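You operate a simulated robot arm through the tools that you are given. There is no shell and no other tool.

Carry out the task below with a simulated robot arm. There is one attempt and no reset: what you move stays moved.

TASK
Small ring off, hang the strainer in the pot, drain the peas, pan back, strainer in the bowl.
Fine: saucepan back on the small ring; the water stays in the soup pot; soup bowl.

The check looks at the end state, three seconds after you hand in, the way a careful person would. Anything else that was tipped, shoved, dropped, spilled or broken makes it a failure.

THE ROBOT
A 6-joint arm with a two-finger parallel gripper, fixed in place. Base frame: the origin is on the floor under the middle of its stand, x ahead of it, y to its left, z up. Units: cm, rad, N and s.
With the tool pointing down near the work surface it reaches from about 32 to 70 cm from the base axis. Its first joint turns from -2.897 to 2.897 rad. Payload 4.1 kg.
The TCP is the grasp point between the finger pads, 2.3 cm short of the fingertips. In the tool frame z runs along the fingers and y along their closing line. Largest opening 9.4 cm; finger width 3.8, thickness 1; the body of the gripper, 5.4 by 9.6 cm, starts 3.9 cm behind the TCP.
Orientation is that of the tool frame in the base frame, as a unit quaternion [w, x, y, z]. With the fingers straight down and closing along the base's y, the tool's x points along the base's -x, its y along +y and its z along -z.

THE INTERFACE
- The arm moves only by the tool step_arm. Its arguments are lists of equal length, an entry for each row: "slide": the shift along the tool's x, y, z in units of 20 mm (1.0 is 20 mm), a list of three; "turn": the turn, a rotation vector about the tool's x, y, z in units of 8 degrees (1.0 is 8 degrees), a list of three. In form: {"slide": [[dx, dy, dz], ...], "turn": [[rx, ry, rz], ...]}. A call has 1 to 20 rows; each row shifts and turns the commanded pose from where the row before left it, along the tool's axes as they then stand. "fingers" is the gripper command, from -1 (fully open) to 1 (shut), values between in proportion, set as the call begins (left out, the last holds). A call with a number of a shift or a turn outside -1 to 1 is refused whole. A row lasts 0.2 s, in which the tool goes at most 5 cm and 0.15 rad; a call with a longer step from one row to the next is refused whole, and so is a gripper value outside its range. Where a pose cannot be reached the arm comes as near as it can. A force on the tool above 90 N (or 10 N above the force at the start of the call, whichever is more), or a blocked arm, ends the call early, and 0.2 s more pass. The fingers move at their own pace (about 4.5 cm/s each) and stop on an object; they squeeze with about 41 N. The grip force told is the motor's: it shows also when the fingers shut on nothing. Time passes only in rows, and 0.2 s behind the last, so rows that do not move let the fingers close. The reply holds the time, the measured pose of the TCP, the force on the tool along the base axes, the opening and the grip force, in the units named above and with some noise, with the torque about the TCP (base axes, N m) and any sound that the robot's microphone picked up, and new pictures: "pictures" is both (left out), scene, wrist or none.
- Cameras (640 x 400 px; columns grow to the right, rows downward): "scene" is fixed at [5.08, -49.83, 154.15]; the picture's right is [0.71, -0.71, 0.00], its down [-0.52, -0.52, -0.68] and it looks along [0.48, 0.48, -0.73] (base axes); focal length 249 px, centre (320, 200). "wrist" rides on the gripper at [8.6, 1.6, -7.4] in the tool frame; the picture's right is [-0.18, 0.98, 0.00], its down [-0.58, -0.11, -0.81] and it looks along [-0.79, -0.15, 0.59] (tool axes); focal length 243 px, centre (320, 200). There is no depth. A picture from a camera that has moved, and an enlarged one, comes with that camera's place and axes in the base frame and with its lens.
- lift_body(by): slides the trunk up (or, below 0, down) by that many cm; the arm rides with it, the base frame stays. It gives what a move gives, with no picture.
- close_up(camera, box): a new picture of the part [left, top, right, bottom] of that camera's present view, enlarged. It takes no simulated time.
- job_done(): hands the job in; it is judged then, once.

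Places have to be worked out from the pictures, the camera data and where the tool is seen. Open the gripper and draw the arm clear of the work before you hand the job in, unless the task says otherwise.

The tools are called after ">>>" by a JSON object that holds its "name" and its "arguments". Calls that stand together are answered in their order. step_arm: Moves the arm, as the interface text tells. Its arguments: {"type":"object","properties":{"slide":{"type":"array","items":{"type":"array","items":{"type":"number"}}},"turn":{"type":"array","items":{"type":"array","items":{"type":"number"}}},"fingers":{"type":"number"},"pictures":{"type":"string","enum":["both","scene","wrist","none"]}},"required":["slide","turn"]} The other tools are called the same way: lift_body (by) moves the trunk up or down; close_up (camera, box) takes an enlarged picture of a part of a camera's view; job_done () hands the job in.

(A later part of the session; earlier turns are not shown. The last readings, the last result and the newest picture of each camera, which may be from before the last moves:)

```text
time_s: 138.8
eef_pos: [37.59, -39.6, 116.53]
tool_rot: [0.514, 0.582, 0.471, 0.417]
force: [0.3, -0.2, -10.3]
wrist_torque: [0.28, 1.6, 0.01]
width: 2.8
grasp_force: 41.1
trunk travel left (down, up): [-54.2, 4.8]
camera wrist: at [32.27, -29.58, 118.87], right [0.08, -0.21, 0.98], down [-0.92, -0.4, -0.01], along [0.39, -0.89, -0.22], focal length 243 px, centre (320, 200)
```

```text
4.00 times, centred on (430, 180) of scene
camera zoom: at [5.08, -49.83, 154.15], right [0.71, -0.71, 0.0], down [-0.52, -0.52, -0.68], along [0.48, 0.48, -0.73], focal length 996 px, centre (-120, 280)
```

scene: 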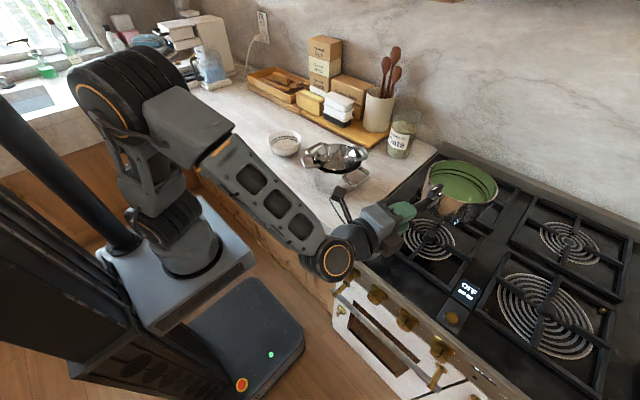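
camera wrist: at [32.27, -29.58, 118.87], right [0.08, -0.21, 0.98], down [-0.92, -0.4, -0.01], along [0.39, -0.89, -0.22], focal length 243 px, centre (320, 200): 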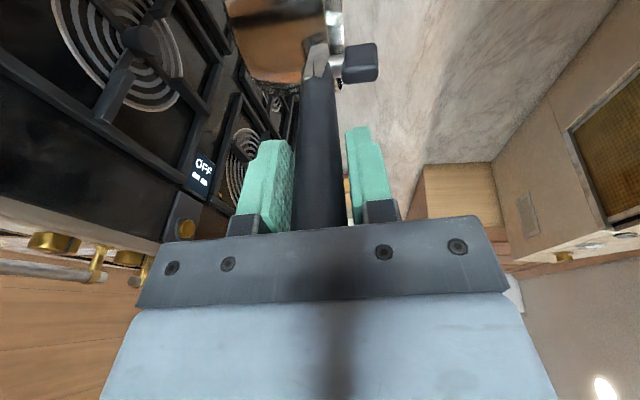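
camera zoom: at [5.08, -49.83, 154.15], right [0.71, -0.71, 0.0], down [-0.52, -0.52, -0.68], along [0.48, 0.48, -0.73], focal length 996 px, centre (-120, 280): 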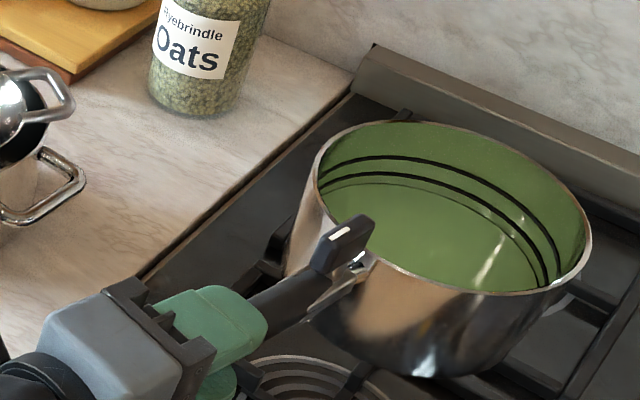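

All steady at z=116.5. I now carry the pan left while yawing to +30°, ending with its left edge above the strainer.

>>> {"name": "step_arm", "arguments": {"slide": [[0.617, 0.0105, 0.085], [0.611, 0.0145, 0.118], [0.604, 0.018, 0.149], [0.596, 0.022, 0.18], [0.586, 0.026, 0.211], [0.574, 0.03, 0.241], [0.56, 0.033, 0.27], [0.545, 0.037, 0.299], [0.528, 0.04, 0.327], [0.51, 0.0435, 0.354], [0.491, 0.047, 0.38], [0.47, 0.05, 0.405], [0.448, 0.053, 0.429], [0.425, 0.0555, 0.452]], "turn": [[0, 0.372, -0.046], [0, 0.372, -0.046], [0, 0.372, -0.046], [0, 0.372, -0.046], [0, 0.372, -0.046], [0, 0.372, -0.046], [0, 0.372, -0.046], [0, 0.372, -0.046], [0, 0.372, -0.046], [0, 0.372, -0.046], [0, 0.372, -0.046], [0, 0.372, -0.046], [0, 0.372, -0.046], [0, 0.372, -0.046]]}}

>>> {"name": "close_up", "arguments": {"camera": "scene", "box": [280, 90, 440, 190]}}

```text
time_s: 141.8
eef_pos: [43.49, -23.0, 116.4]
tool_rot: [0.331, 0.374, 0.649, 0.574]
force: [-0.7, 0.4, -9.7]
wrist_torque: [-0.86, 1.36, -0.02]
width: 2.81
grasp_force: 40.9
trunk travel left (down, up): [-54.2, 4.8]
camera wrist: at [32.84, -19.2, 118.84], right [0.2, -0.1, 0.98], down [-0.41, -0.91, -0.01], along [0.89, -0.4, -0.22], focal length 243 px, centre (320, 200)
```

scene: 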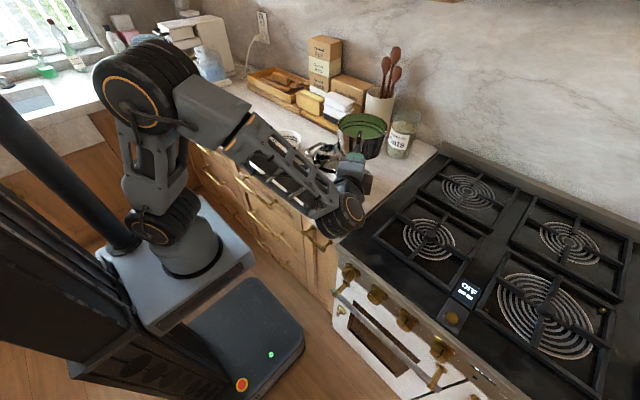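
wrist: 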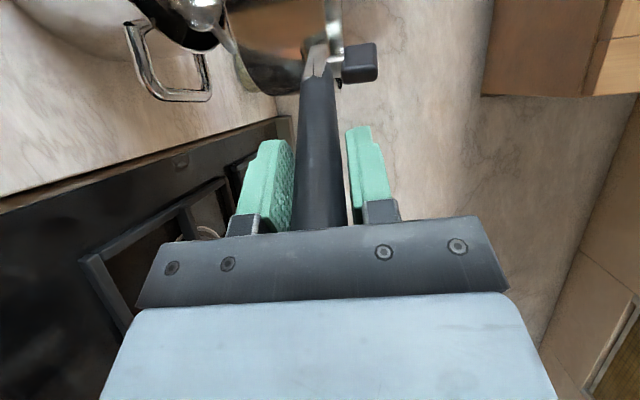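

```text
4.00 times, centred on (360, 140) of scene
camera zoom: at [5.08, -49.83, 154.15], right [0.71, -0.71, 0.0], down [-0.52, -0.52, -0.68], along [0.48, 0.48, -0.73], focal length 996 px, centre (160, 440)
```

zoom: 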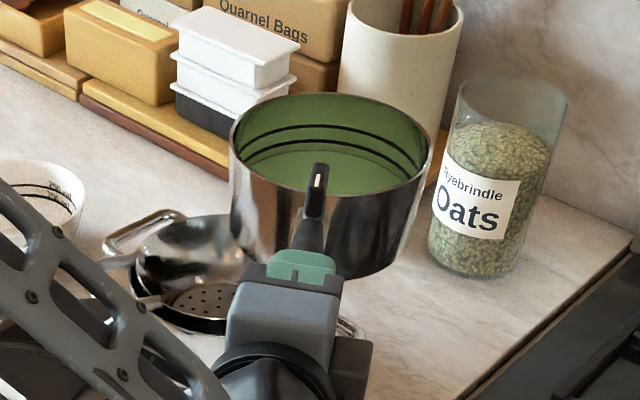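

The pan is in place: its left lip lies above the strainer centre (S≈(56.6,-5.6)). I start the pour by rolling it 30° left about the handle, holding the lip in place.

>>> {"name": "step_arm", "arguments": {"slide": [[-0.0355, 0, 0], [-0.006, 0, 0], [0.022, 0.004, 0], [0.049, 0.013, -0.0016], [0.0738, 0.0266, -0.003], [0.095, 0.044, -0.005]], "turn": [[0, -0.0763, -0.62], [0, -0.0763, -0.62], [0, -0.0763, -0.62], [0, -0.0763, -0.62], [0, -0.0763, -0.62], [0, -0.0763, -0.62]]}}

>>> {"name": "close_up", "arguments": {"camera": "scene", "box": [280, 90, 440, 190]}}

```text
time_s: 143.2
eef_pos: [43.22, -22.7, 116.39]
tool_rot: [0.488, 0.213, 0.712, 0.457]
force: [0.2, 0.6, -9.3]
wrist_torque: [-0.62, 1.52, -0.02]
width: 2.81
grasp_force: 41.0
trunk travel left (down, up): [-54.2, 4.8]
camera wrist: at [32.61, -18.69, 114.16], right [-0.06, 0.35, 0.94], down [-0.45, -0.85, 0.28], along [0.89, -0.4, 0.21], focal length 243 px, centre (320, 200)
```

scene: 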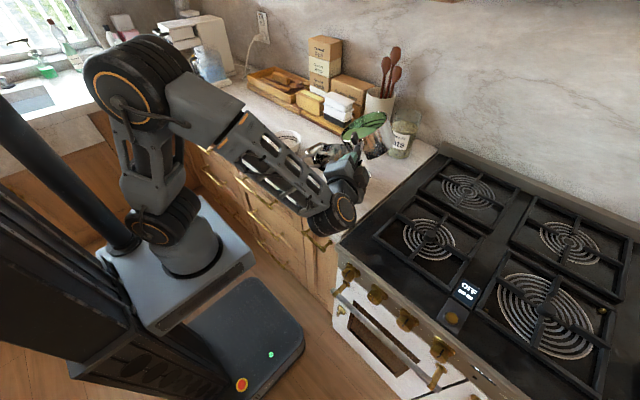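
wrist: 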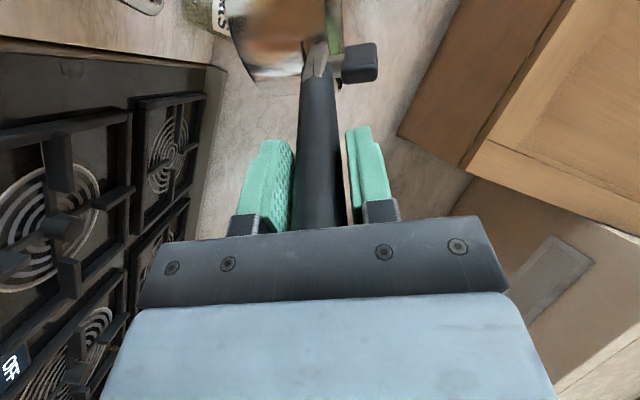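

```text
4.00 times, centred on (360, 140) of scene
camera zoom: at [5.08, -49.83, 154.15], right [0.71, -0.71, 0.0], down [-0.52, -0.52, -0.68], along [0.48, 0.48, -0.73], focal length 996 px, centre (160, 440)
```

zoom: 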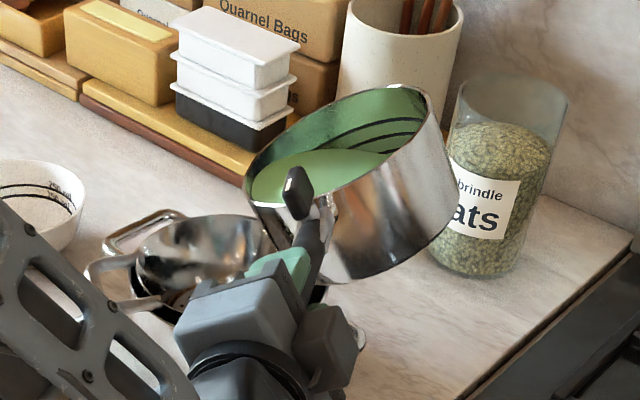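

Water is now just at the lip, which sits ~1.5 cm right of the strainer's centre at z≈112.5. I keep rolling slowly (2.5° per step) to 50°.

>>> {"name": "step_arm", "arguments": {"slide": [[0.0753, 0.0432, -0.0053], [0.0788, 0.0498, -0.0061], [0.0815, 0.0567, -0.007], [0.0837, 0.0638, -0.0078], [0.0846, 0.0705, -0.0087], [0.0855, 0.0778, -0.0096], [0.0859, 0.0853, -0.0105], [0.0855, 0.0925, -0.0114]], "turn": [[0, -0.0381, -0.3102], [0, -0.0381, -0.3102], [0, -0.0381, -0.3102], [0, -0.0381, -0.3102], [0, -0.0381, -0.3102], [0, -0.0381, -0.3102], [0, -0.0381, -0.3102], [0, -0.0381, -0.3102]], "pictures": "scene"}}

>>> {"name": "close_up", "arguments": {"camera": "scene", "box": [280, 90, 440, 190]}}

```text
time_s: 145.0
eef_pos: [42.36, -21.25, 116.55]
tool_rot: [0.574, 0.096, 0.728, 0.362]
force: [0.3, 0.4, -8.4]
wrist_torque: [-0.46, 1.45, 0.0]
width: 2.8
grasp_force: 40.9
trunk travel left (down, up): [-54.2, 4.8]
```

scene: 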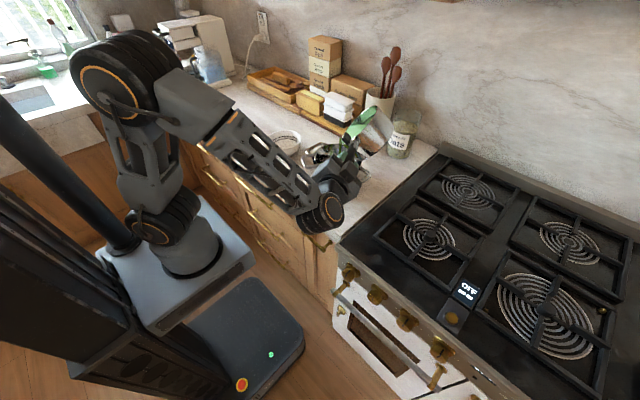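

```text
4.00 times, centred on (360, 140) of scene
camera zoom: at [5.08, -49.83, 154.15], right [0.71, -0.71, 0.0], down [-0.52, -0.52, -0.68], along [0.48, 0.48, -0.73], focal length 996 px, centre (160, 440)
```

zoom: 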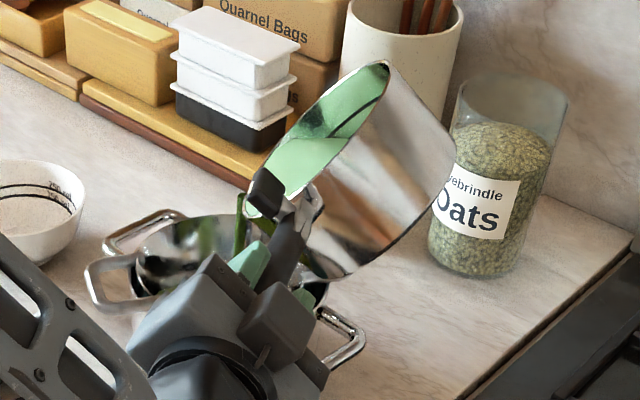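

A green stream runs from the lip down into the strainer and the weight is dropping. I continue slowly to 70°.

>>> {"name": "step_arm", "arguments": {"slide": [[0, 0, 0], [0, 0, 0], [0, 0, 0], [0.0842, 0.0996, -0.0122], [0.0825, 0.1066, -0.0131], [0.0803, 0.1138, -0.014], [0.0771, 0.1201, -0.0148], [0.0738, 0.1268, -0.0156], [0.0695, 0.1325, -0.0163], [0.0649, 0.138, -0.017], [0.0599, 0.1435, -0.0176]], "turn": [[0, 0, 0], [0, 0, 0], [0, 0, 0], [0, -0.0381, -0.3102], [0, -0.0381, -0.3102], [0, -0.0381, -0.3102], [0, -0.0381, -0.3102], [0, -0.0381, -0.3102], [0, -0.0381, -0.3102], [0, -0.0381, -0.3102], [0, -0.0381, -0.3102]], "pictures": "scene"}}

>>> {"name": "close_up", "arguments": {"camera": "scene", "box": [280, 90, 440, 190]}}

```text
time_s: 147.4
eef_pos: [41.32, -19.34, 116.49]
tool_rot: [0.643, -0.023, 0.722, 0.255]
force: [0.1, -0.9, -7.7]
wrist_torque: [-0.4, 1.29, -0.03]
width: 2.67
grasp_force: 42.0
trunk travel left (down, up): [-54.2, 4.8]
```

scene: 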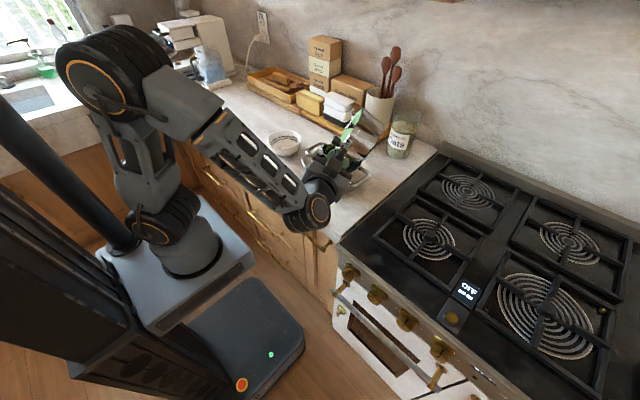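

```text
4.00 times, centred on (360, 140) of scene
camera zoom: at [5.08, -49.83, 154.15], right [0.71, -0.71, 0.0], down [-0.52, -0.52, -0.68], along [0.48, 0.48, -0.73], focal length 996 px, centre (160, 440)
```

zoom: 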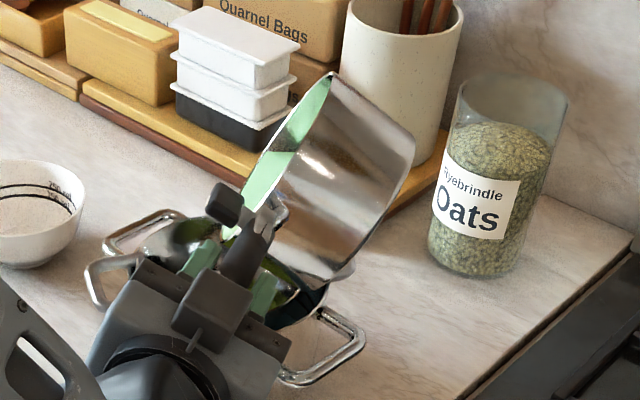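

The pan may be sagging forward in the grip. I check the wrist view and a closer scene picture before rolling on.

>>> {"name": "close_up", "arguments": {"camera": "wrist", "box": [160, 0, 480, 240]}}

>>> {"name": "close_up", "arguments": {"camera": "scene", "box": [320, 100, 400, 190]}}

```text
1.67 times, centred on (320, 120) of wrist
camera zoom: at [32.37, -18.24, 109.13], right [-0.32, 0.8, 0.51], down [-0.6, -0.59, 0.54], along [0.73, -0.13, 0.67], focal length 404 px, centre (320, 333)
```

zoom: 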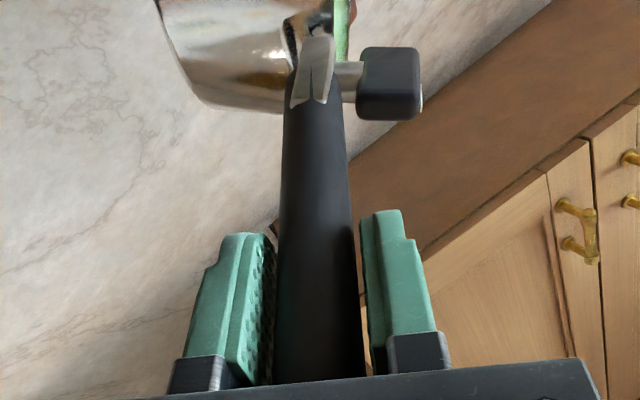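

```text
4.44 times, centred on (360, 145) of scene
camera zoom: at [5.08, -49.83, 154.15], right [0.71, -0.71, 0.0], down [-0.52, -0.52, -0.68], along [0.48, 0.48, -0.73], focal length 1107 px, centre (142, 444)
```

zoom: 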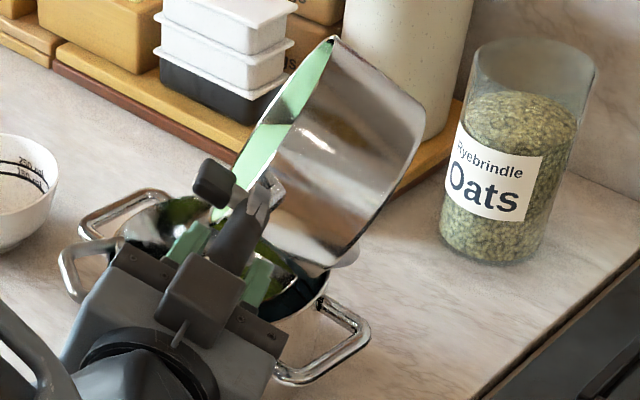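

The handle has rotated about 7° in the grip (pan front lower), though water keeps leaving. I raise 1.5 cm for clearance, wait a moment and check if the sag is stable.

>>> {"name": "step_arm", "arguments": {"slide": [[-0.235, 0.085, -0.01], [-0.235, 0.085, -0.01], [-0.235, 0.085, -0.01], [0, 0, 0], [0, 0, 0], [0, 0, 0], [0, 0, 0]], "turn": [[0, 0, 0], [0, 0, 0], [0, 0, 0], [0, 0, 0], [0, 0, 0], [0, 0, 0], [0, 0, 0]], "pictures": "wrist"}}

>>> {"name": "close_up", "arguments": {"camera": "scene", "box": [280, 90, 440, 190]}}

```text
time_s: 149.0
eef_pos: [41.23, -19.24, 118.01]
tool_rot: [0.643, -0.023, 0.722, 0.255]
force: [0.1, 0.4, -7.8]
wrist_torque: [-0.4, 1.2, -0.02]
width: 2.78
grasp_force: 40.7
trunk travel left (down, up): [-54.2, 4.8]
camera wrist: at [32.24, -18.24, 110.66], right [-0.32, 0.8, 0.51], down [-0.6, -0.59, 0.54], along [0.73, -0.13, 0.67], focal length 243 px, centre (320, 200)
```

wrist: 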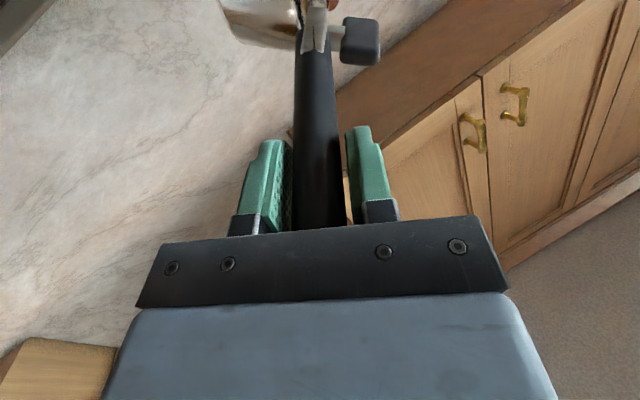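

```text
4.00 times, centred on (360, 140) of scene
camera zoom: at [5.08, -49.83, 154.15], right [0.71, -0.71, 0.0], down [-0.52, -0.52, -0.68], along [0.48, 0.48, -0.73], focal length 996 px, centre (160, 440)
```

zoom: 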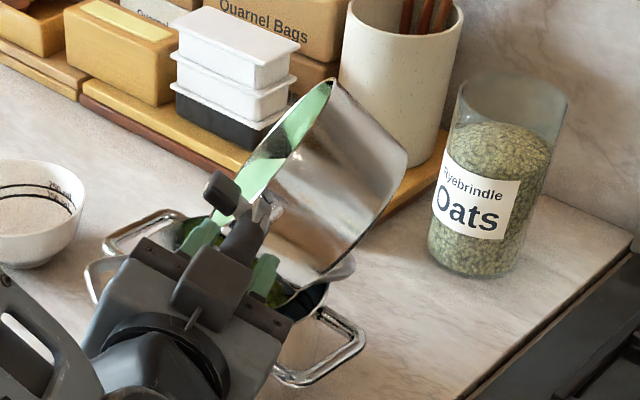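

The sag is creeping because the closing axis is now nearly horizontal, but the pan gets lighter as it empties. I finish the roll quickly to 100°, moving left so the lip stays over the strainer and rising slightly.

>>> {"name": "step_arm", "arguments": {"slide": [[0.058, 0.3754, -0.0461], [0.033, 0.378, -0.0465], [0.008, 0.3794, -0.0466], [-0.017, 0.3792, -0.0466], [-0.042, 0.3772, -0.0464], [-0.067, 0.3737, -0.0459], [-0.091, 0.3685, -0.0453], [-0.1155, 0.3619, -0.0445]], "turn": [[0, -0.0572, -0.4652], [0, -0.0572, -0.4652], [0, -0.0572, -0.4652], [0, -0.0572, -0.4652], [0, -0.0572, -0.4652], [0, -0.0572, -0.4652], [0, -0.0572, -0.4652], [0, -0.0572, -0.4652]], "pictures": "both"}}

>>> {"name": "close_up", "arguments": {"camera": "scene", "box": [280, 90, 440, 190]}}

```text
time_s: 150.8
eef_pos: [38.31, -14.17, 119.32]
tool_rot: [0.709, -0.2, 0.671, 0.083]
force: [0.3, 1.3, -6.9]
wrist_torque: [-0.03, 1.02, 0.08]
width: 2.8
grasp_force: 41.6
trunk travel left (down, up): [-54.2, 4.8]
camera wrist: at [31.52, -16.87, 110.16], right [-0.39, 0.92, 0.01], down [-0.75, -0.33, 0.57], along [0.53, 0.22, 0.82], focal length 243 px, centre (320, 200)
```

scene: 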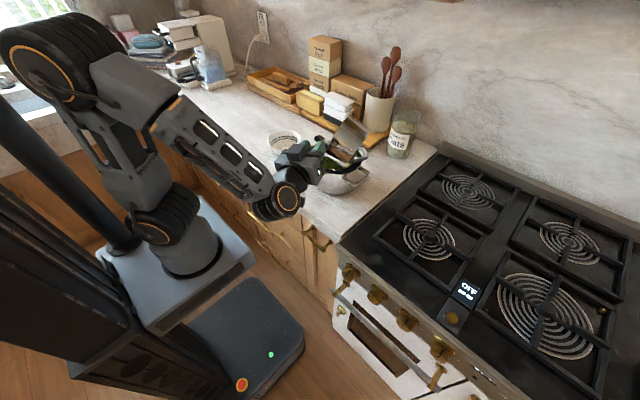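
wrist: 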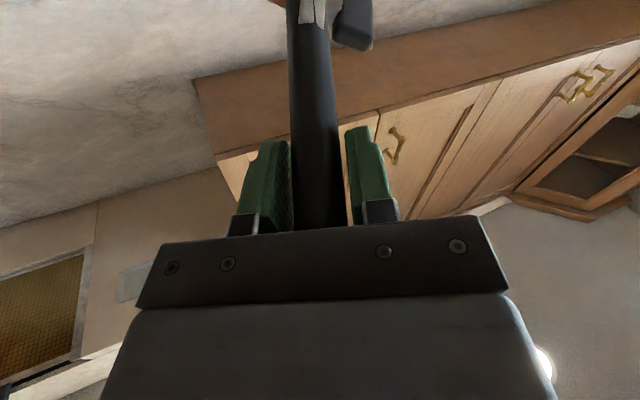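

```text
4.00 times, centred on (360, 140) of scene
camera zoom: at [5.08, -49.83, 154.15], right [0.71, -0.71, 0.0], down [-0.52, -0.52, -0.68], along [0.48, 0.48, -0.73], focal length 996 px, centre (160, 440)
```

zoom: 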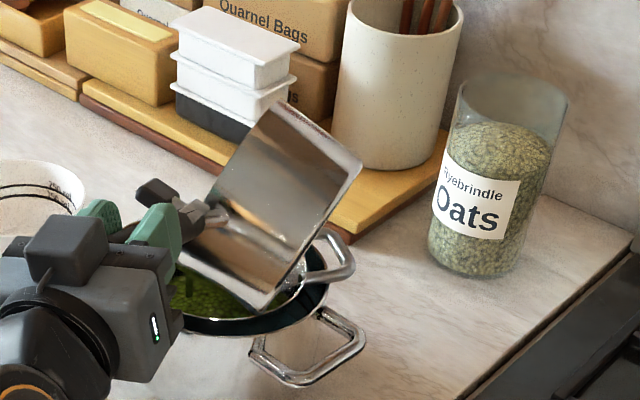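

Peas are in the strainer. The pan seems to have turned back in the grip as I rolled; I zoom in to see its real attitude.

>>> {"name": "close_up", "arguments": {"camera": "scene", "box": [310, 105, 390, 180]}}

>>> {"name": "close_up", "arguments": {"camera": "wrist", "box": [220, 0, 420, 125]}}

```text
5.33 times, centred on (350, 142) of scene
camera zoom: at [5.08, -49.83, 154.15], right [0.71, -0.71, 0.0], down [-0.52, -0.52, -0.68], along [0.48, 0.48, -0.73], focal length 1328 px, centre (160, 507)
```

zoom: 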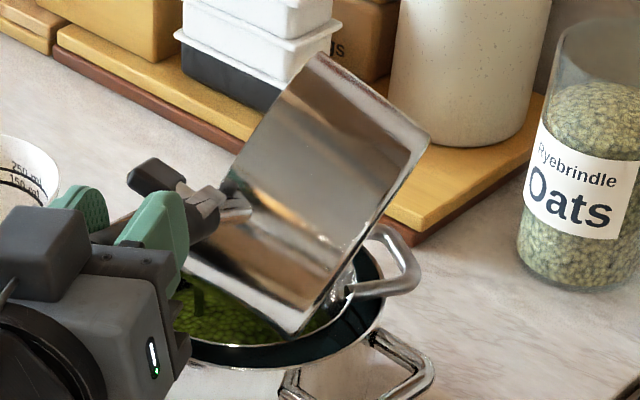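

```text
3.20 times, centred on (320, 62) of wrist
camera zoom: at [31.52, -16.87, 110.16], right [-0.39, 0.92, 0.01], down [-0.75, -0.33, 0.57], along [0.53, 0.22, 0.82], focal length 776 px, centre (320, 640)
```

zoom: 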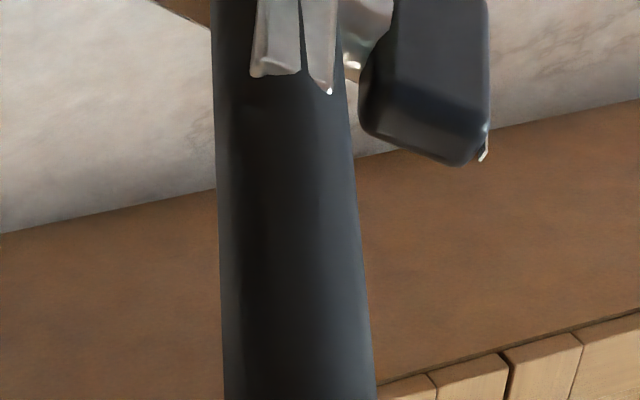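

The pan has slipped: it hangs about 27° nose-down and is really only ~65° tilted, with its bottom edge close to the strainer. I raise it 4.5 cm at once to clear the strainer.

>>> {"name": "step_arm", "arguments": {"slide": [[-0.55, -0.095, 0.01], [-0.55, -0.095, 0.01], [-0.55, -0.095, 0.01], [-0.55, -0.095, 0.01]], "turn": [[0, 0, 0], [0, 0, 0], [0, 0, 0], [0, 0, 0]], "pictures": "both"}}

>>> {"name": "close_up", "arguments": {"camera": "scene", "box": [310, 95, 390, 180]}}

```text
time_s: 151.8
eef_pos: [38.18, -13.8, 123.49]
tool_rot: [0.71, -0.199, 0.671, 0.082]
force: [-0.6, -0.1, -7.2]
wrist_torque: [-0.12, 1.09, -0.01]
width: 2.77
grasp_force: 40.6
trunk travel left (down, up): [-54.2, 4.8]
camera wrist: at [31.45, -16.63, 114.56], right [-0.39, 0.92, 0.01], down [-0.75, -0.33, 0.57], along [0.53, 0.22, 0.82], focal length 243 px, centre (320, 200)
```

scene: 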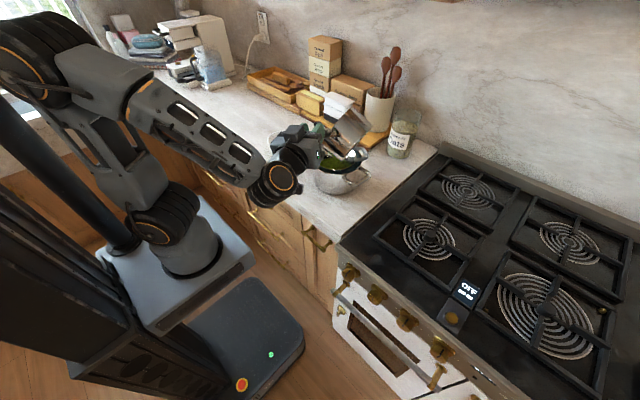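
wrist: 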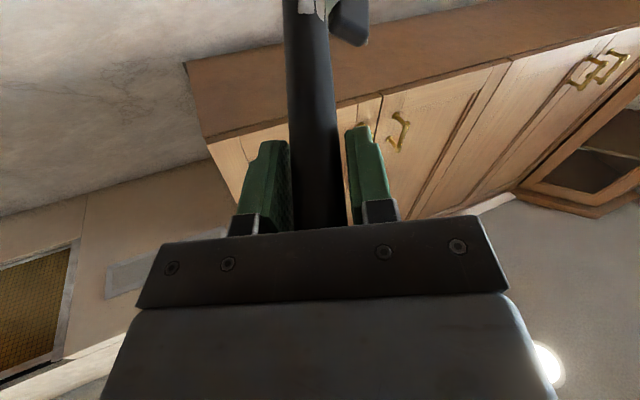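

```text
4.71 times, centred on (350, 138) of scene
camera zoom: at [5.08, -49.83, 154.15], right [0.71, -0.71, 0.0], down [-0.52, -0.52, -0.68], along [0.48, 0.48, -0.73], focal length 1172 px, centre (179, 494)
```

zoom: 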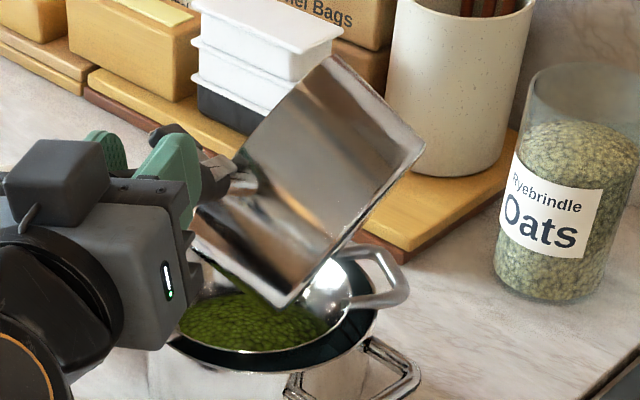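

The strainer holds a good layer of peas and the pan now weighs about 7 N. I roll the pan back upright (shifting right to keep it in place) so I can look inside.

>>> {"name": "step_arm", "arguments": {"slide": [[0.054, -0.305, 0.0375], [0.026, -0.309, 0.038], [-0.0016, -0.31, 0.038], [-0.03, -0.3086, 0.0378], [-0.058, -0.3046, 0.0373], [-0.085, -0.298, 0.0366], [-0.112, -0.2894, 0.0355], [-0.138, -0.278, 0.034], [-0.162, -0.265, 0.0325], [-0.186, -0.249, 0.0305], [-0.208, -0.2315, 0.0284], [-0.228, -0.212, 0.026]], "turn": [[0, 0.0788, 0.641], [0, 0.0788, 0.641], [0, 0.0788, 0.641], [0, 0.0788, 0.641], [0, 0.0788, 0.641], [0, 0.0788, 0.641], [0, 0.0788, 0.641], [0, 0.0788, 0.641], [0, 0.0788, 0.641], [0, 0.0788, 0.641], [0, 0.0788, 0.641], [0, 0.0788, 0.641]], "pictures": "both"}}

>>> {"name": "close_up", "arguments": {"camera": "scene", "box": [290, 80, 418, 180]}}

```text
time_s: 154.4
eef_pos: [42.11, -20.57, 123.62]
tool_rot: [0.523, 0.167, 0.722, 0.421]
force: [-0.4, 0.5, -7.3]
wrist_torque: [-0.92, 0.68, -0.02]
width: 2.76
grasp_force: 41.6
trunk travel left (down, up): [-54.2, 4.8]
camera wrist: at [31.55, -16.95, 120.26], right [-0.12, 0.45, 0.88], down [-0.47, -0.81, 0.35], along [0.87, -0.37, 0.31], focal length 243 px, centre (320, 200)
```

scene: 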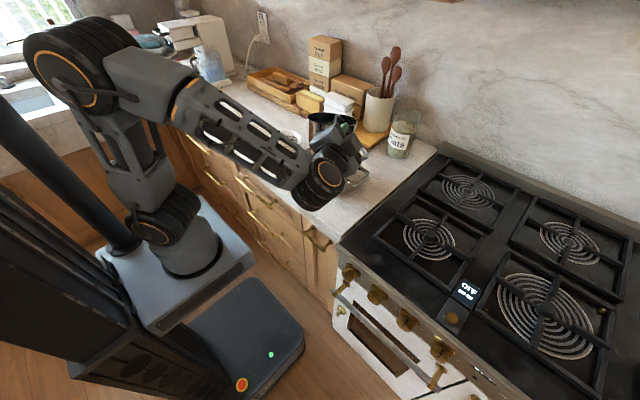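
wrist: 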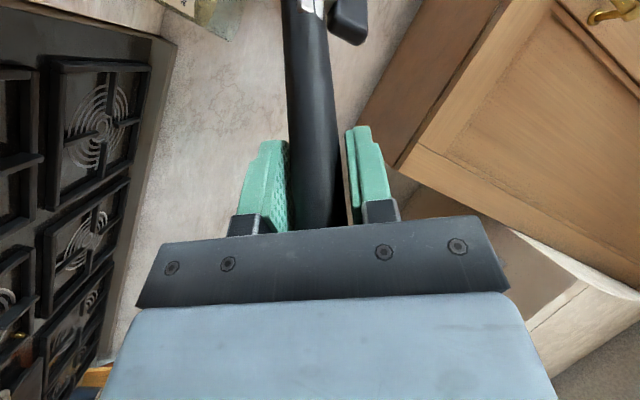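

```text
4.00 times, centred on (354, 130) of scene
camera zoom: at [5.08, -49.83, 154.15], right [0.71, -0.71, 0.0], down [-0.52, -0.52, -0.68], along [0.48, 0.48, -0.73], focal length 996 px, centre (184, 480)
```

zoom: 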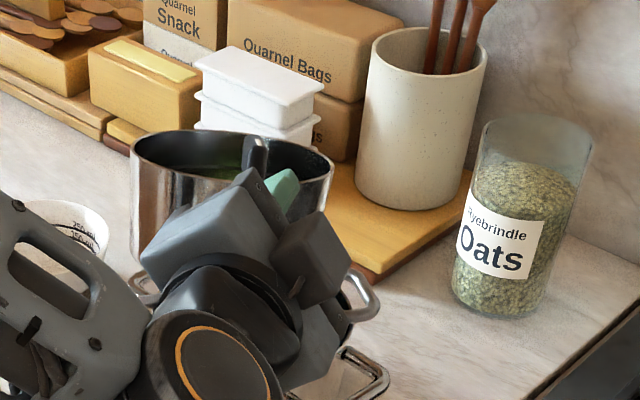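

The pan is nearly level and its dark interior shows; I zoom in to see what is left inside.

>>> {"name": "close_up", "arguments": {"camera": "scene", "box": [318, 105, 382, 145]}}

```text
10.00 times, centred on (350, 125) of scene
camera zoom: at [5.08, -49.83, 154.15], right [0.71, -0.71, 0.0], down [-0.52, -0.52, -0.68], along [0.48, 0.48, -0.73], focal length 2490 px, centre (20, 950)
```

zoom: 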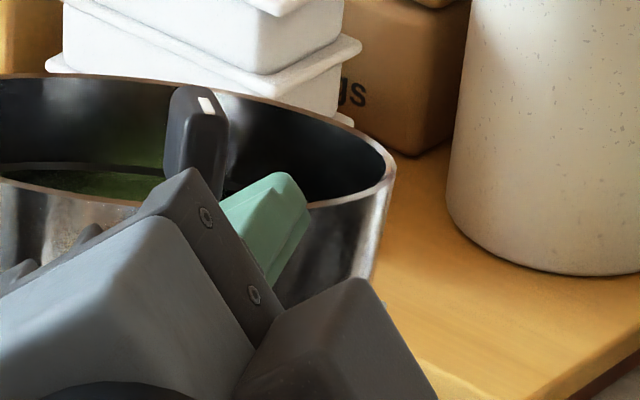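

Some peas remain in the pan. Its handle now points well when the tool is pitched down (little sag torque), so I'll empty it that way: first raise the trunk fully, then pitch the tool down while keeping the far lip over the strainer.

>>> {"name": "lift_body", "arguments": {"by": 4.8}}

>>> {"name": "step_arm", "arguments": {"slide": [[-0.153, -0.026, -0.069], [-0.153, -0.026, -0.069], [-0.153, -0.026, -0.069], [-0.153, -0.026, -0.069], [-0.153, -0.026, -0.069], [-0.153, -0.026, -0.069]], "turn": [[0.4, 0.3135, 0], [0.4, 0.3135, 0], [0.4, 0.3135, 0], [0.4, 0.3135, 0], [0.4, 0.3135, 0], [0.4, 0.3135, 0]], "pictures": "both"}}

>>> {"name": "close_up", "arguments": {"camera": "scene", "box": [290, 80, 418, 180]}}

```text
time_s: 155.3
eef_pos: [41.96, -20.68, 128.33]
tool_rot: [0.524, 0.167, 0.721, 0.421]
force: [-0.5, 0.4, -7.0]
wrist_torque: [-0.85, 0.67, 0.01]
width: 2.77
grasp_force: 41.3
trunk travel left (down, up): [-59.0, 0.0]
```

```text
time_s: 156.7
eef_pos: [42.18, -22.28, 129.55]
tool_rot: [0.39, 0.196, 0.843, 0.313]
force: [-0.1, -0.9, -7.5]
wrist_torque: [-0.69, 0.33, 0.01]
width: 2.78
grasp_force: 40.9
trunk travel left (down, up): [-59.0, 0.0]
camera wrist: at [31.13, -18.99, 129.6], right [0.2, 0.61, 0.77], down [-0.28, -0.72, 0.64], along [0.94, -0.34, 0.03], focal length 243 px, centre (320, 200)
```

scene: 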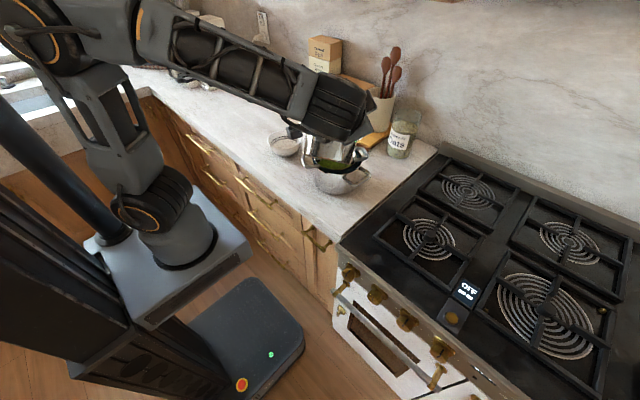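
wrist: 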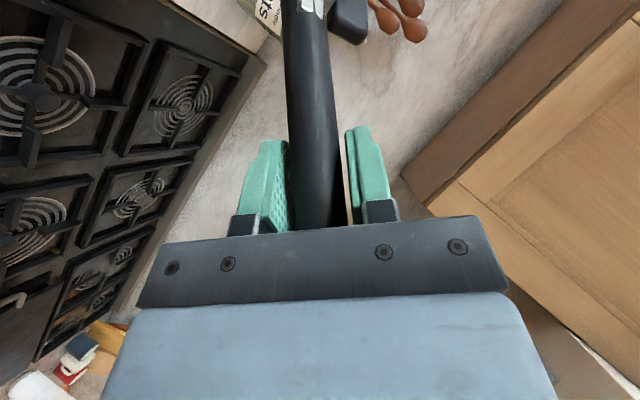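

```text
4.00 times, centred on (354, 130) of scene
camera zoom: at [5.08, -49.83, 154.15], right [0.71, -0.71, 0.0], down [-0.52, -0.52, -0.68], along [0.48, 0.48, -0.73], focal length 996 px, centre (184, 480)
```

zoom: 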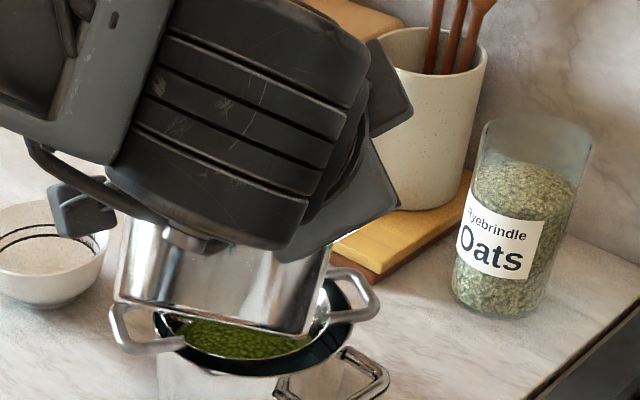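

The model of the slipped pan fits the picture (its lip is over the strainer, tilt about 48°). I continue pitching down 15° while moving forward so the lip stays above the strainer.

>>> {"name": "step_arm", "arguments": {"slide": [[-0.293, 0.42, 0.473], [-0.293, 0.42, 0.473], [-0.293, 0.42, 0.473], [-0.293, 0.42, 0.473], [0, 0, 0]], "turn": [[0.369, 0.289, 0], [0.369, 0.289, 0], [0.369, 0.289, 0], [0.369, 0.289, 0], [0, 0, 0]], "pictures": "both"}}

>>> {"name": "close_up", "arguments": {"camera": "scene", "box": [290, 90, 418, 190]}}

```text
time_s: 157.9
eef_pos: [46.92, -20.04, 130.67]
tool_rot: [0.298, 0.209, 0.9, 0.24]
force: [0.5, 0.1, -8.7]
wrist_torque: [-0.58, 0.04, -0.02]
width: 2.76
grasp_force: 41.1
trunk travel left (down, up): [-59.0, 0.0]
camera wrist: at [36.25, -16.42, 132.94], right [0.36, 0.69, 0.63], down [-0.11, -0.64, 0.76], along [0.92, -0.35, -0.15], focal length 243 px, centre (320, 200)
```

scene: 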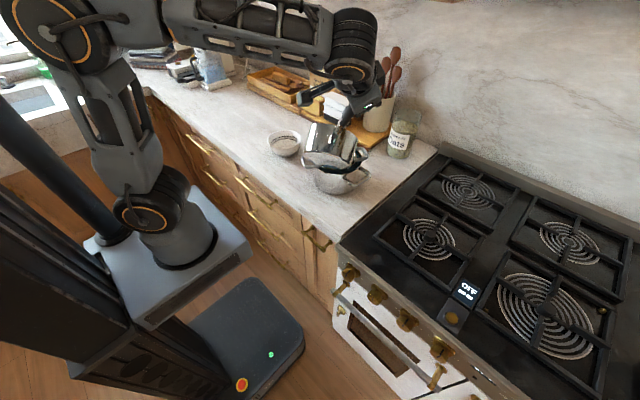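
wrist: 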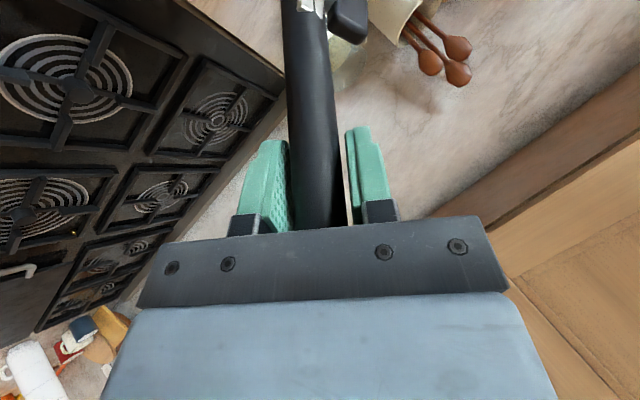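

```text
4.00 times, centred on (354, 140) of scene
camera zoom: at [5.08, -49.83, 154.15], right [0.71, -0.71, 0.0], down [-0.52, -0.52, -0.68], along [0.48, 0.48, -0.73], focal length 996 px, centre (184, 440)
```

zoom: 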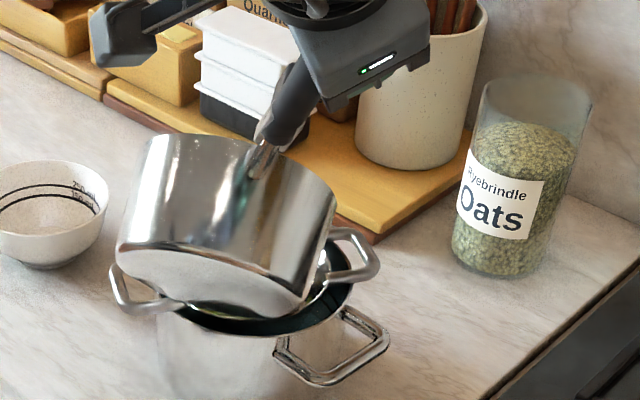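

The handle now slopes steeply and I can see the pan hanging nose-down over the strainer. The force reading rose to 8.7 N, so I re-read it at rest and look closer before moving on.

>>> {"name": "step_arm", "arguments": {"slide": [[0, 0, 0], [0, 0, 0]], "turn": [[0, 0, 0], [0, 0, 0]], "pictures": "none"}}

>>> {"name": "close_up", "arguments": {"camera": "scene", "box": [310, 115, 390, 190]}}

```text
time_s: 158.5
eef_pos: [46.93, -19.94, 130.62]
tool_rot: [0.299, 0.209, 0.9, 0.24]
force: [-0.9, 0.4, -7.2]
wrist_torque: [-0.58, 0.05, 0.0]
width: 2.78
grasp_force: 41.4
trunk travel left (down, up): [-59.0, 0.0]
```

```text
5.33 times, centred on (350, 152) of scene
camera zoom: at [5.08, -49.83, 154.15], right [0.71, -0.71, 0.0], down [-0.52, -0.52, -0.68], along [0.48, 0.48, -0.73], focal length 1328 px, centre (160, 453)
```

zoom: 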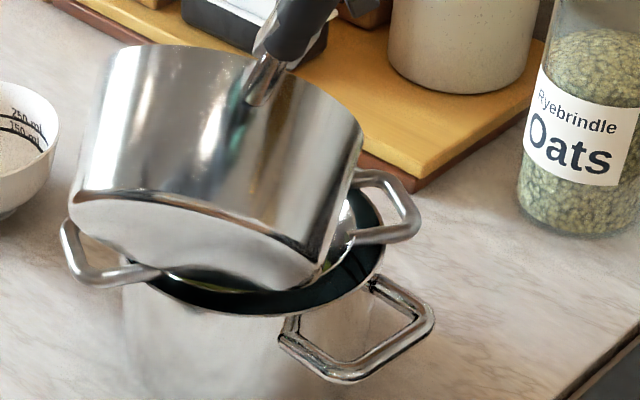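

At rest it reads 7.2 N, no contact. I pitch another 15° (to 60°), moving forward so the lip stays over the strainer.

>>> {"name": "step_arm", "arguments": {"slide": [[-0.365, 0.503, 0.282], [-0.365, 0.503, 0.282], [-0.365, 0.503, 0.282], [-0.365, 0.503, 0.282], [-0.365, 0.503, 0.282], [0, 0, 0]], "turn": [[0.295, 0.231, 0], [0.295, 0.231, 0], [0.295, 0.231, 0], [0.295, 0.231, 0], [0.295, 0.231, 0], [0, 0, 0]], "pictures": "none"}}

>>> {"name": "close_up", "arguments": {"camera": "scene", "box": [300, 105, 396, 195]}}

```text
time_s: 159.9
eef_pos: [52.8, -16.67, 132.39]
tool_rot: [0.202, 0.219, 0.941, 0.162]
force: [-0.5, -0.6, -7.1]
wrist_torque: [-0.45, -0.26, -0.03]
width: 2.79
grasp_force: 40.9
trunk travel left (down, up): [-59.0, 0.0]
```

```text
4.44 times, centred on (348, 150) of scene
camera zoom: at [5.08, -49.83, 154.15], right [0.71, -0.71, 0.0], down [-0.52, -0.52, -0.68], along [0.48, 0.48, -0.73], focal length 1107 px, centre (196, 422)
```

zoom: 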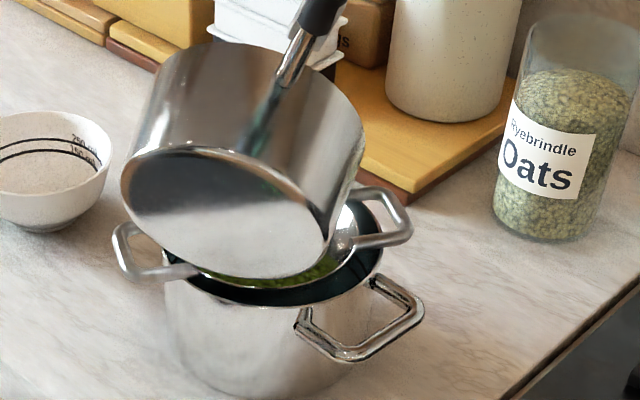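

The pan's underside now faces me: tilt about 75–80°. Now I roll it left in slow steps about the tool axis to bring it past horizontal, keeping the lip over the strainer.

>>> {"name": "step_arm", "arguments": {"slide": [[-0.101, 0.321, 0.045], [-0.124, 0.313, 0.045], [-0.145, 0.304, 0.045], [-0.166, 0.293, 0.045], [-0.186, 0.281, 0.045], [-0.205, 0.267, 0.045], [-0.085, 0.389, 0.056], [-0.112, 0.382, 0.056], [-0.138, 0.373, 0.056], [-0.164, 0.363, 0.056], [-0.189, 0.351, 0.056], [-0.213, 0.337, 0.056]], "turn": [[0, 0, -0.5], [0, 0, -0.5], [0, 0, -0.5], [0, 0, -0.5], [0, 0, -0.5], [0, 0, -0.5], [0, 0, -0.5], [0, 0, -0.5], [0, 0, -0.5], [0, 0, -0.5], [0, 0, -0.5], [0, 0, -0.5]], "pictures": "scene"}}

>>> {"name": "close_up", "arguments": {"camera": "scene", "box": [300, 95, 396, 185]}}

```text
time_s: 162.5
eef_pos: [56.7, -9.27, 134.86]
tool_rot: [0.251, -0.185, 0.948, 0.066]
force: [0.2, -0.4, -7.6]
wrist_torque: [0.18, -0.08, -0.01]
width: 2.79
grasp_force: 41.3
trunk travel left (down, up): [-59.0, 0.0]
```

scene: 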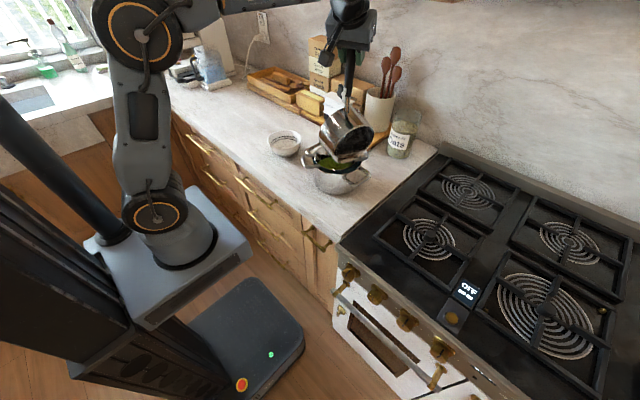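

```text
4.44 times, centred on (348, 140) of scene
camera zoom: at [5.08, -49.83, 154.15], right [0.71, -0.71, 0.0], down [-0.52, -0.52, -0.68], along [0.48, 0.48, -0.73], focal length 1107 px, centre (196, 467)
```

zoom: 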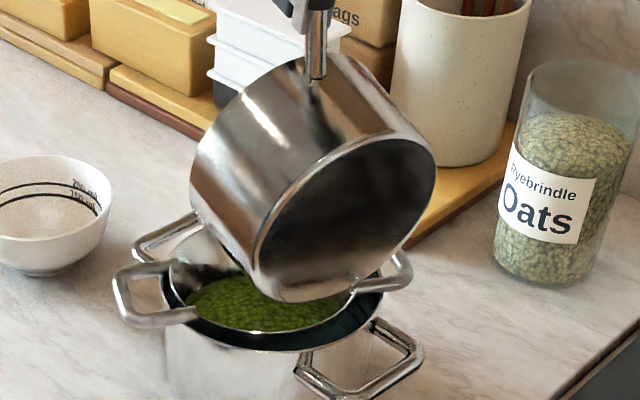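

The pan now hangs past horizontal (tilt ≈100°), opening facing left over the strainer. I roll a little further and wait so the last peas and drips fall.

>>> {"name": "step_arm", "arguments": {"slide": [[-0.062, 0.419, 0.034], [-0.091, 0.414, 0.034], [0, 0, 0], [0, 0, 0], [0, 0, 0], [0, 0, 0], [0, 0, 0], [0, 0, 0]], "turn": [[0, 0, -0.5], [0, 0, -0.5], [0, 0, 0], [0, 0, 0], [0, 0, 0], [0, 0, 0], [0, 0, 0], [0, 0, 0]], "pictures": "both"}}

>>> {"name": "close_up", "arguments": {"camera": "scene", "box": [300, 95, 396, 185]}}

```text
time_s: 164.3
eef_pos: [56.14, -7.58, 134.91]
tool_rot: [0.255, -0.249, 0.933, 0.048]
force: [-0.5, 0.0, -6.4]
wrist_torque: [0.21, -0.01, -0.02]
width: 2.78
grasp_force: 41.1
trunk travel left (down, up): [-59.0, 0.0]
camera wrist: at [45.51, -11.59, 136.99], right [-0.34, 0.94, 0.06], down [0.12, -0.01, 0.99], along [0.93, 0.35, -0.11], focal length 243 px, centre (320, 200)
```

scene: 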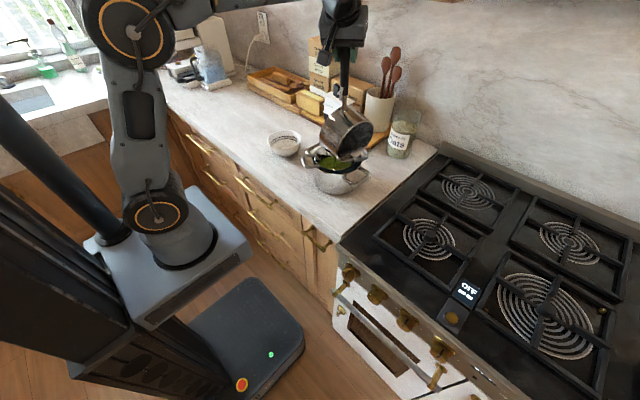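
wrist: 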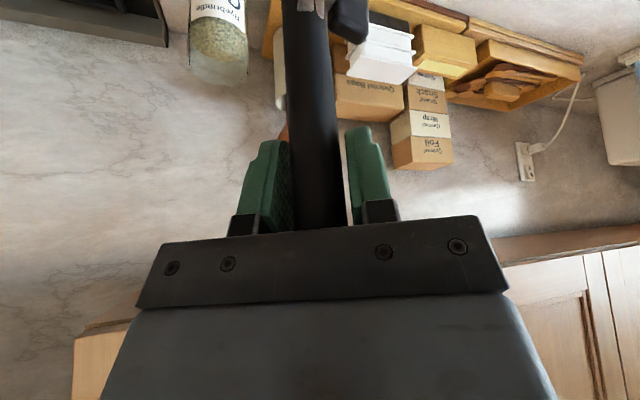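

```text
4.44 times, centred on (348, 140) of scene
camera zoom: at [5.08, -49.83, 154.15], right [0.71, -0.71, 0.0], down [-0.52, -0.52, -0.68], along [0.48, 0.48, -0.73], focal length 1107 px, centre (196, 467)
```

zoom: 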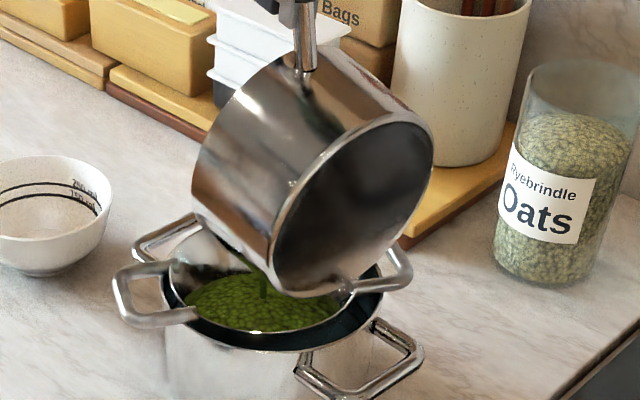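

A last stream of peas is falling into the strainer and the weight is down to 6.4 N. I roll another 16° and wait for the rest.

>>> {"name": "step_arm", "arguments": {"slide": [[-0.12, 0.406, 0.034], [-0.148, 0.397, 0.034], [-0.175, 0.386, 0.034], [-0.2, 0.373, 0.034], [0, 0, 0], [0, 0, 0], [0, 0, 0], [0, 0, 0], [0, 0, 0], [0, 0, 0], [0, 0, 0], [0, 0, 0]], "turn": [[0, 0, -0.5], [0, 0, -0.5], [0, 0, -0.5], [0, 0, -0.5], [0, 0, 0], [0, 0, 0], [0, 0, 0], [0, 0, 0], [0, 0, 0], [0, 0, 0], [0, 0, 0], [0, 0, 0]], "pictures": "scene"}}

>>> {"name": "close_up", "arguments": {"camera": "scene", "box": [300, 95, 396, 185]}}

```text
time_s: 166.9
eef_pos: [55.43, -4.28, 135.04]
tool_rot: [0.259, -0.377, 0.889, 0.013]
force: [-0.3, 0.1, -5.8]
wrist_torque: [0.34, 0.1, -0.03]
width: 2.78
grasp_force: 40.8
trunk travel left (down, up): [-59.0, 0.0]
```

scene: 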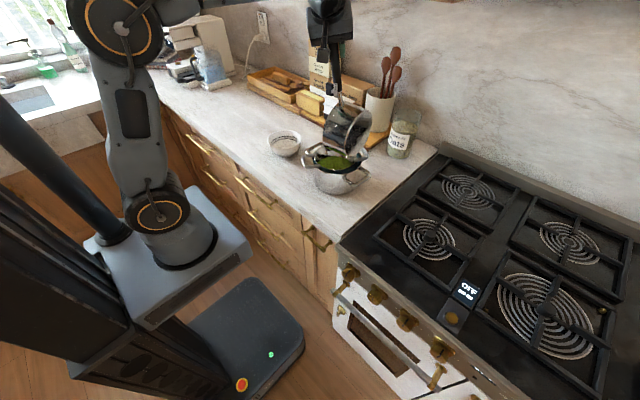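

```text
4.44 times, centred on (348, 140) of scene
camera zoom: at [5.08, -49.83, 154.15], right [0.71, -0.71, 0.0], down [-0.52, -0.52, -0.68], along [0.48, 0.48, -0.73], focal length 1107 px, centre (196, 467)
```

zoom: 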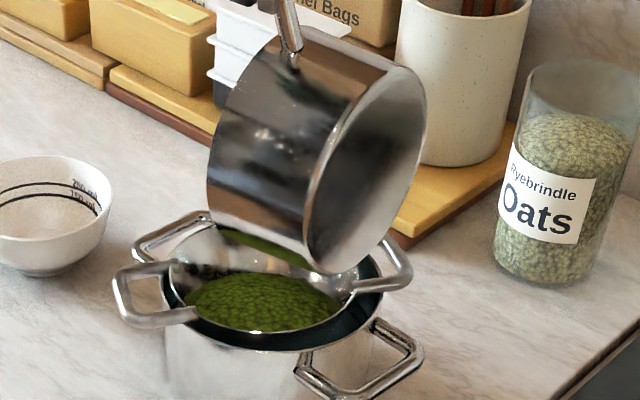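

Weight is 5.8 N and still falling. I wait two more seconds at this tilt.

>>> {"name": "step_arm", "arguments": {"slide": [[0, 0, 0], [0, 0, 0], [0, 0, 0], [0, 0, 0], [0, 0, 0], [0, 0, 0], [0, 0, 0], [0, 0, 0], [0, 0, 0], [0, 0, 0]], "turn": [[0, 0, 0], [0, 0, 0], [0, 0, 0], [0, 0, 0], [0, 0, 0], [0, 0, 0], [0, 0, 0], [0, 0, 0], [0, 0, 0], [0, 0, 0]], "pictures": "none"}}

>>> {"name": "close_up", "arguments": {"camera": "scene", "box": [310, 120, 374, 180]}}

```text
time_s: 169.1
eef_pos: [55.49, -4.35, 135.03]
tool_rot: [0.259, -0.376, 0.89, 0.013]
force: [0.1, 0.3, -7.1]
wrist_torque: [0.31, 0.18, -0.03]
width: 2.75
grasp_force: 40.8
trunk travel left (down, up): [-59.0, 0.0]
```

```text
6.67 times, centred on (342, 150) of scene
camera zoom: at [5.08, -49.83, 154.15], right [0.71, -0.71, 0.0], down [-0.52, -0.52, -0.68], along [0.48, 0.48, -0.73], focal length 1660 px, centre (173, 533)
```

zoom: 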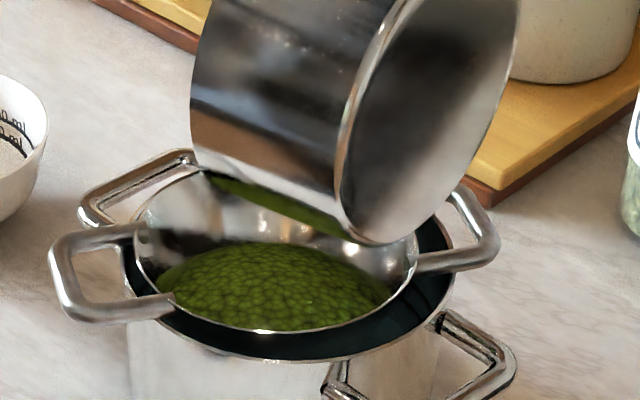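

The strainer is well filled with peas and nothing more falls. I now retrace the motion to bring the pan upright again, first the roll.

>>> {"name": "step_arm", "arguments": {"slide": [[0.2, -0.373, -0.034], [0.175, -0.386, -0.034], [0.148, -0.397, -0.034], [0.12, -0.406, -0.034], [0.091, -0.414, -0.034], [0.062, -0.419, -0.034], [0.213, -0.337, -0.056], [0.189, -0.351, -0.056], [0.164, -0.363, -0.056], [0.138, -0.373, -0.056], [0.112, -0.382, -0.056], [0.085, -0.389, -0.056], [0.205, -0.267, -0.045], [0.186, -0.281, -0.045], [0.166, -0.293, -0.045], [0.145, -0.304, -0.045], [0.124, -0.313, -0.045], [0.101, -0.321, -0.045]], "turn": [[0, 0, 0.5], [0, 0, 0.5], [0, 0, 0.5], [0, 0, 0.5], [0, 0, 0.5], [0, 0, 0.5], [0, 0, 0.5], [0, 0, 0.5], [0, 0, 0.5], [0, 0, 0.5], [0, 0, 0.5], [0, 0, 0.5], [0, 0, 0.5], [0, 0, 0.5], [0, 0, 0.5], [0, 0, 0.5], [0, 0, 0.5], [0, 0, 0.5]], "pictures": "none"}}

>>> {"name": "close_up", "arguments": {"camera": "scene", "box": [300, 95, 396, 185]}}

```text
time_s: 172.9
eef_pos: [53.74, -16.97, 132.7]
tool_rot: [0.204, 0.218, 0.94, 0.163]
force: [0.0, -0.3, -6.4]
wrist_torque: [-0.37, -0.21, -0.01]
width: 2.77
grasp_force: 40.6
trunk travel left (down, up): [-59.0, 0.0]
```

```text
4.44 times, centred on (348, 140) of scene
camera zoom: at [5.08, -49.83, 154.15], right [0.71, -0.71, 0.0], down [-0.52, -0.52, -0.68], along [0.48, 0.48, -0.73], focal length 1107 px, centre (196, 467)
```

zoom: 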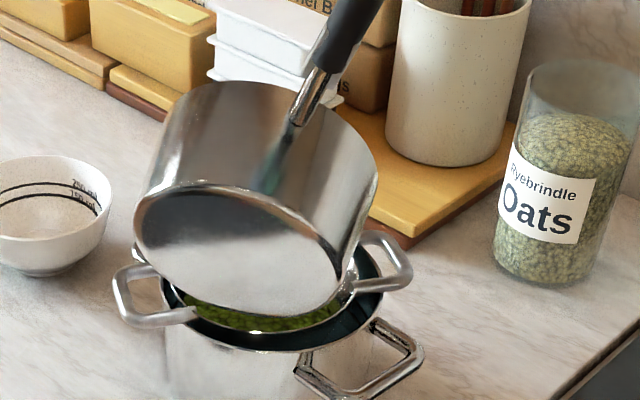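

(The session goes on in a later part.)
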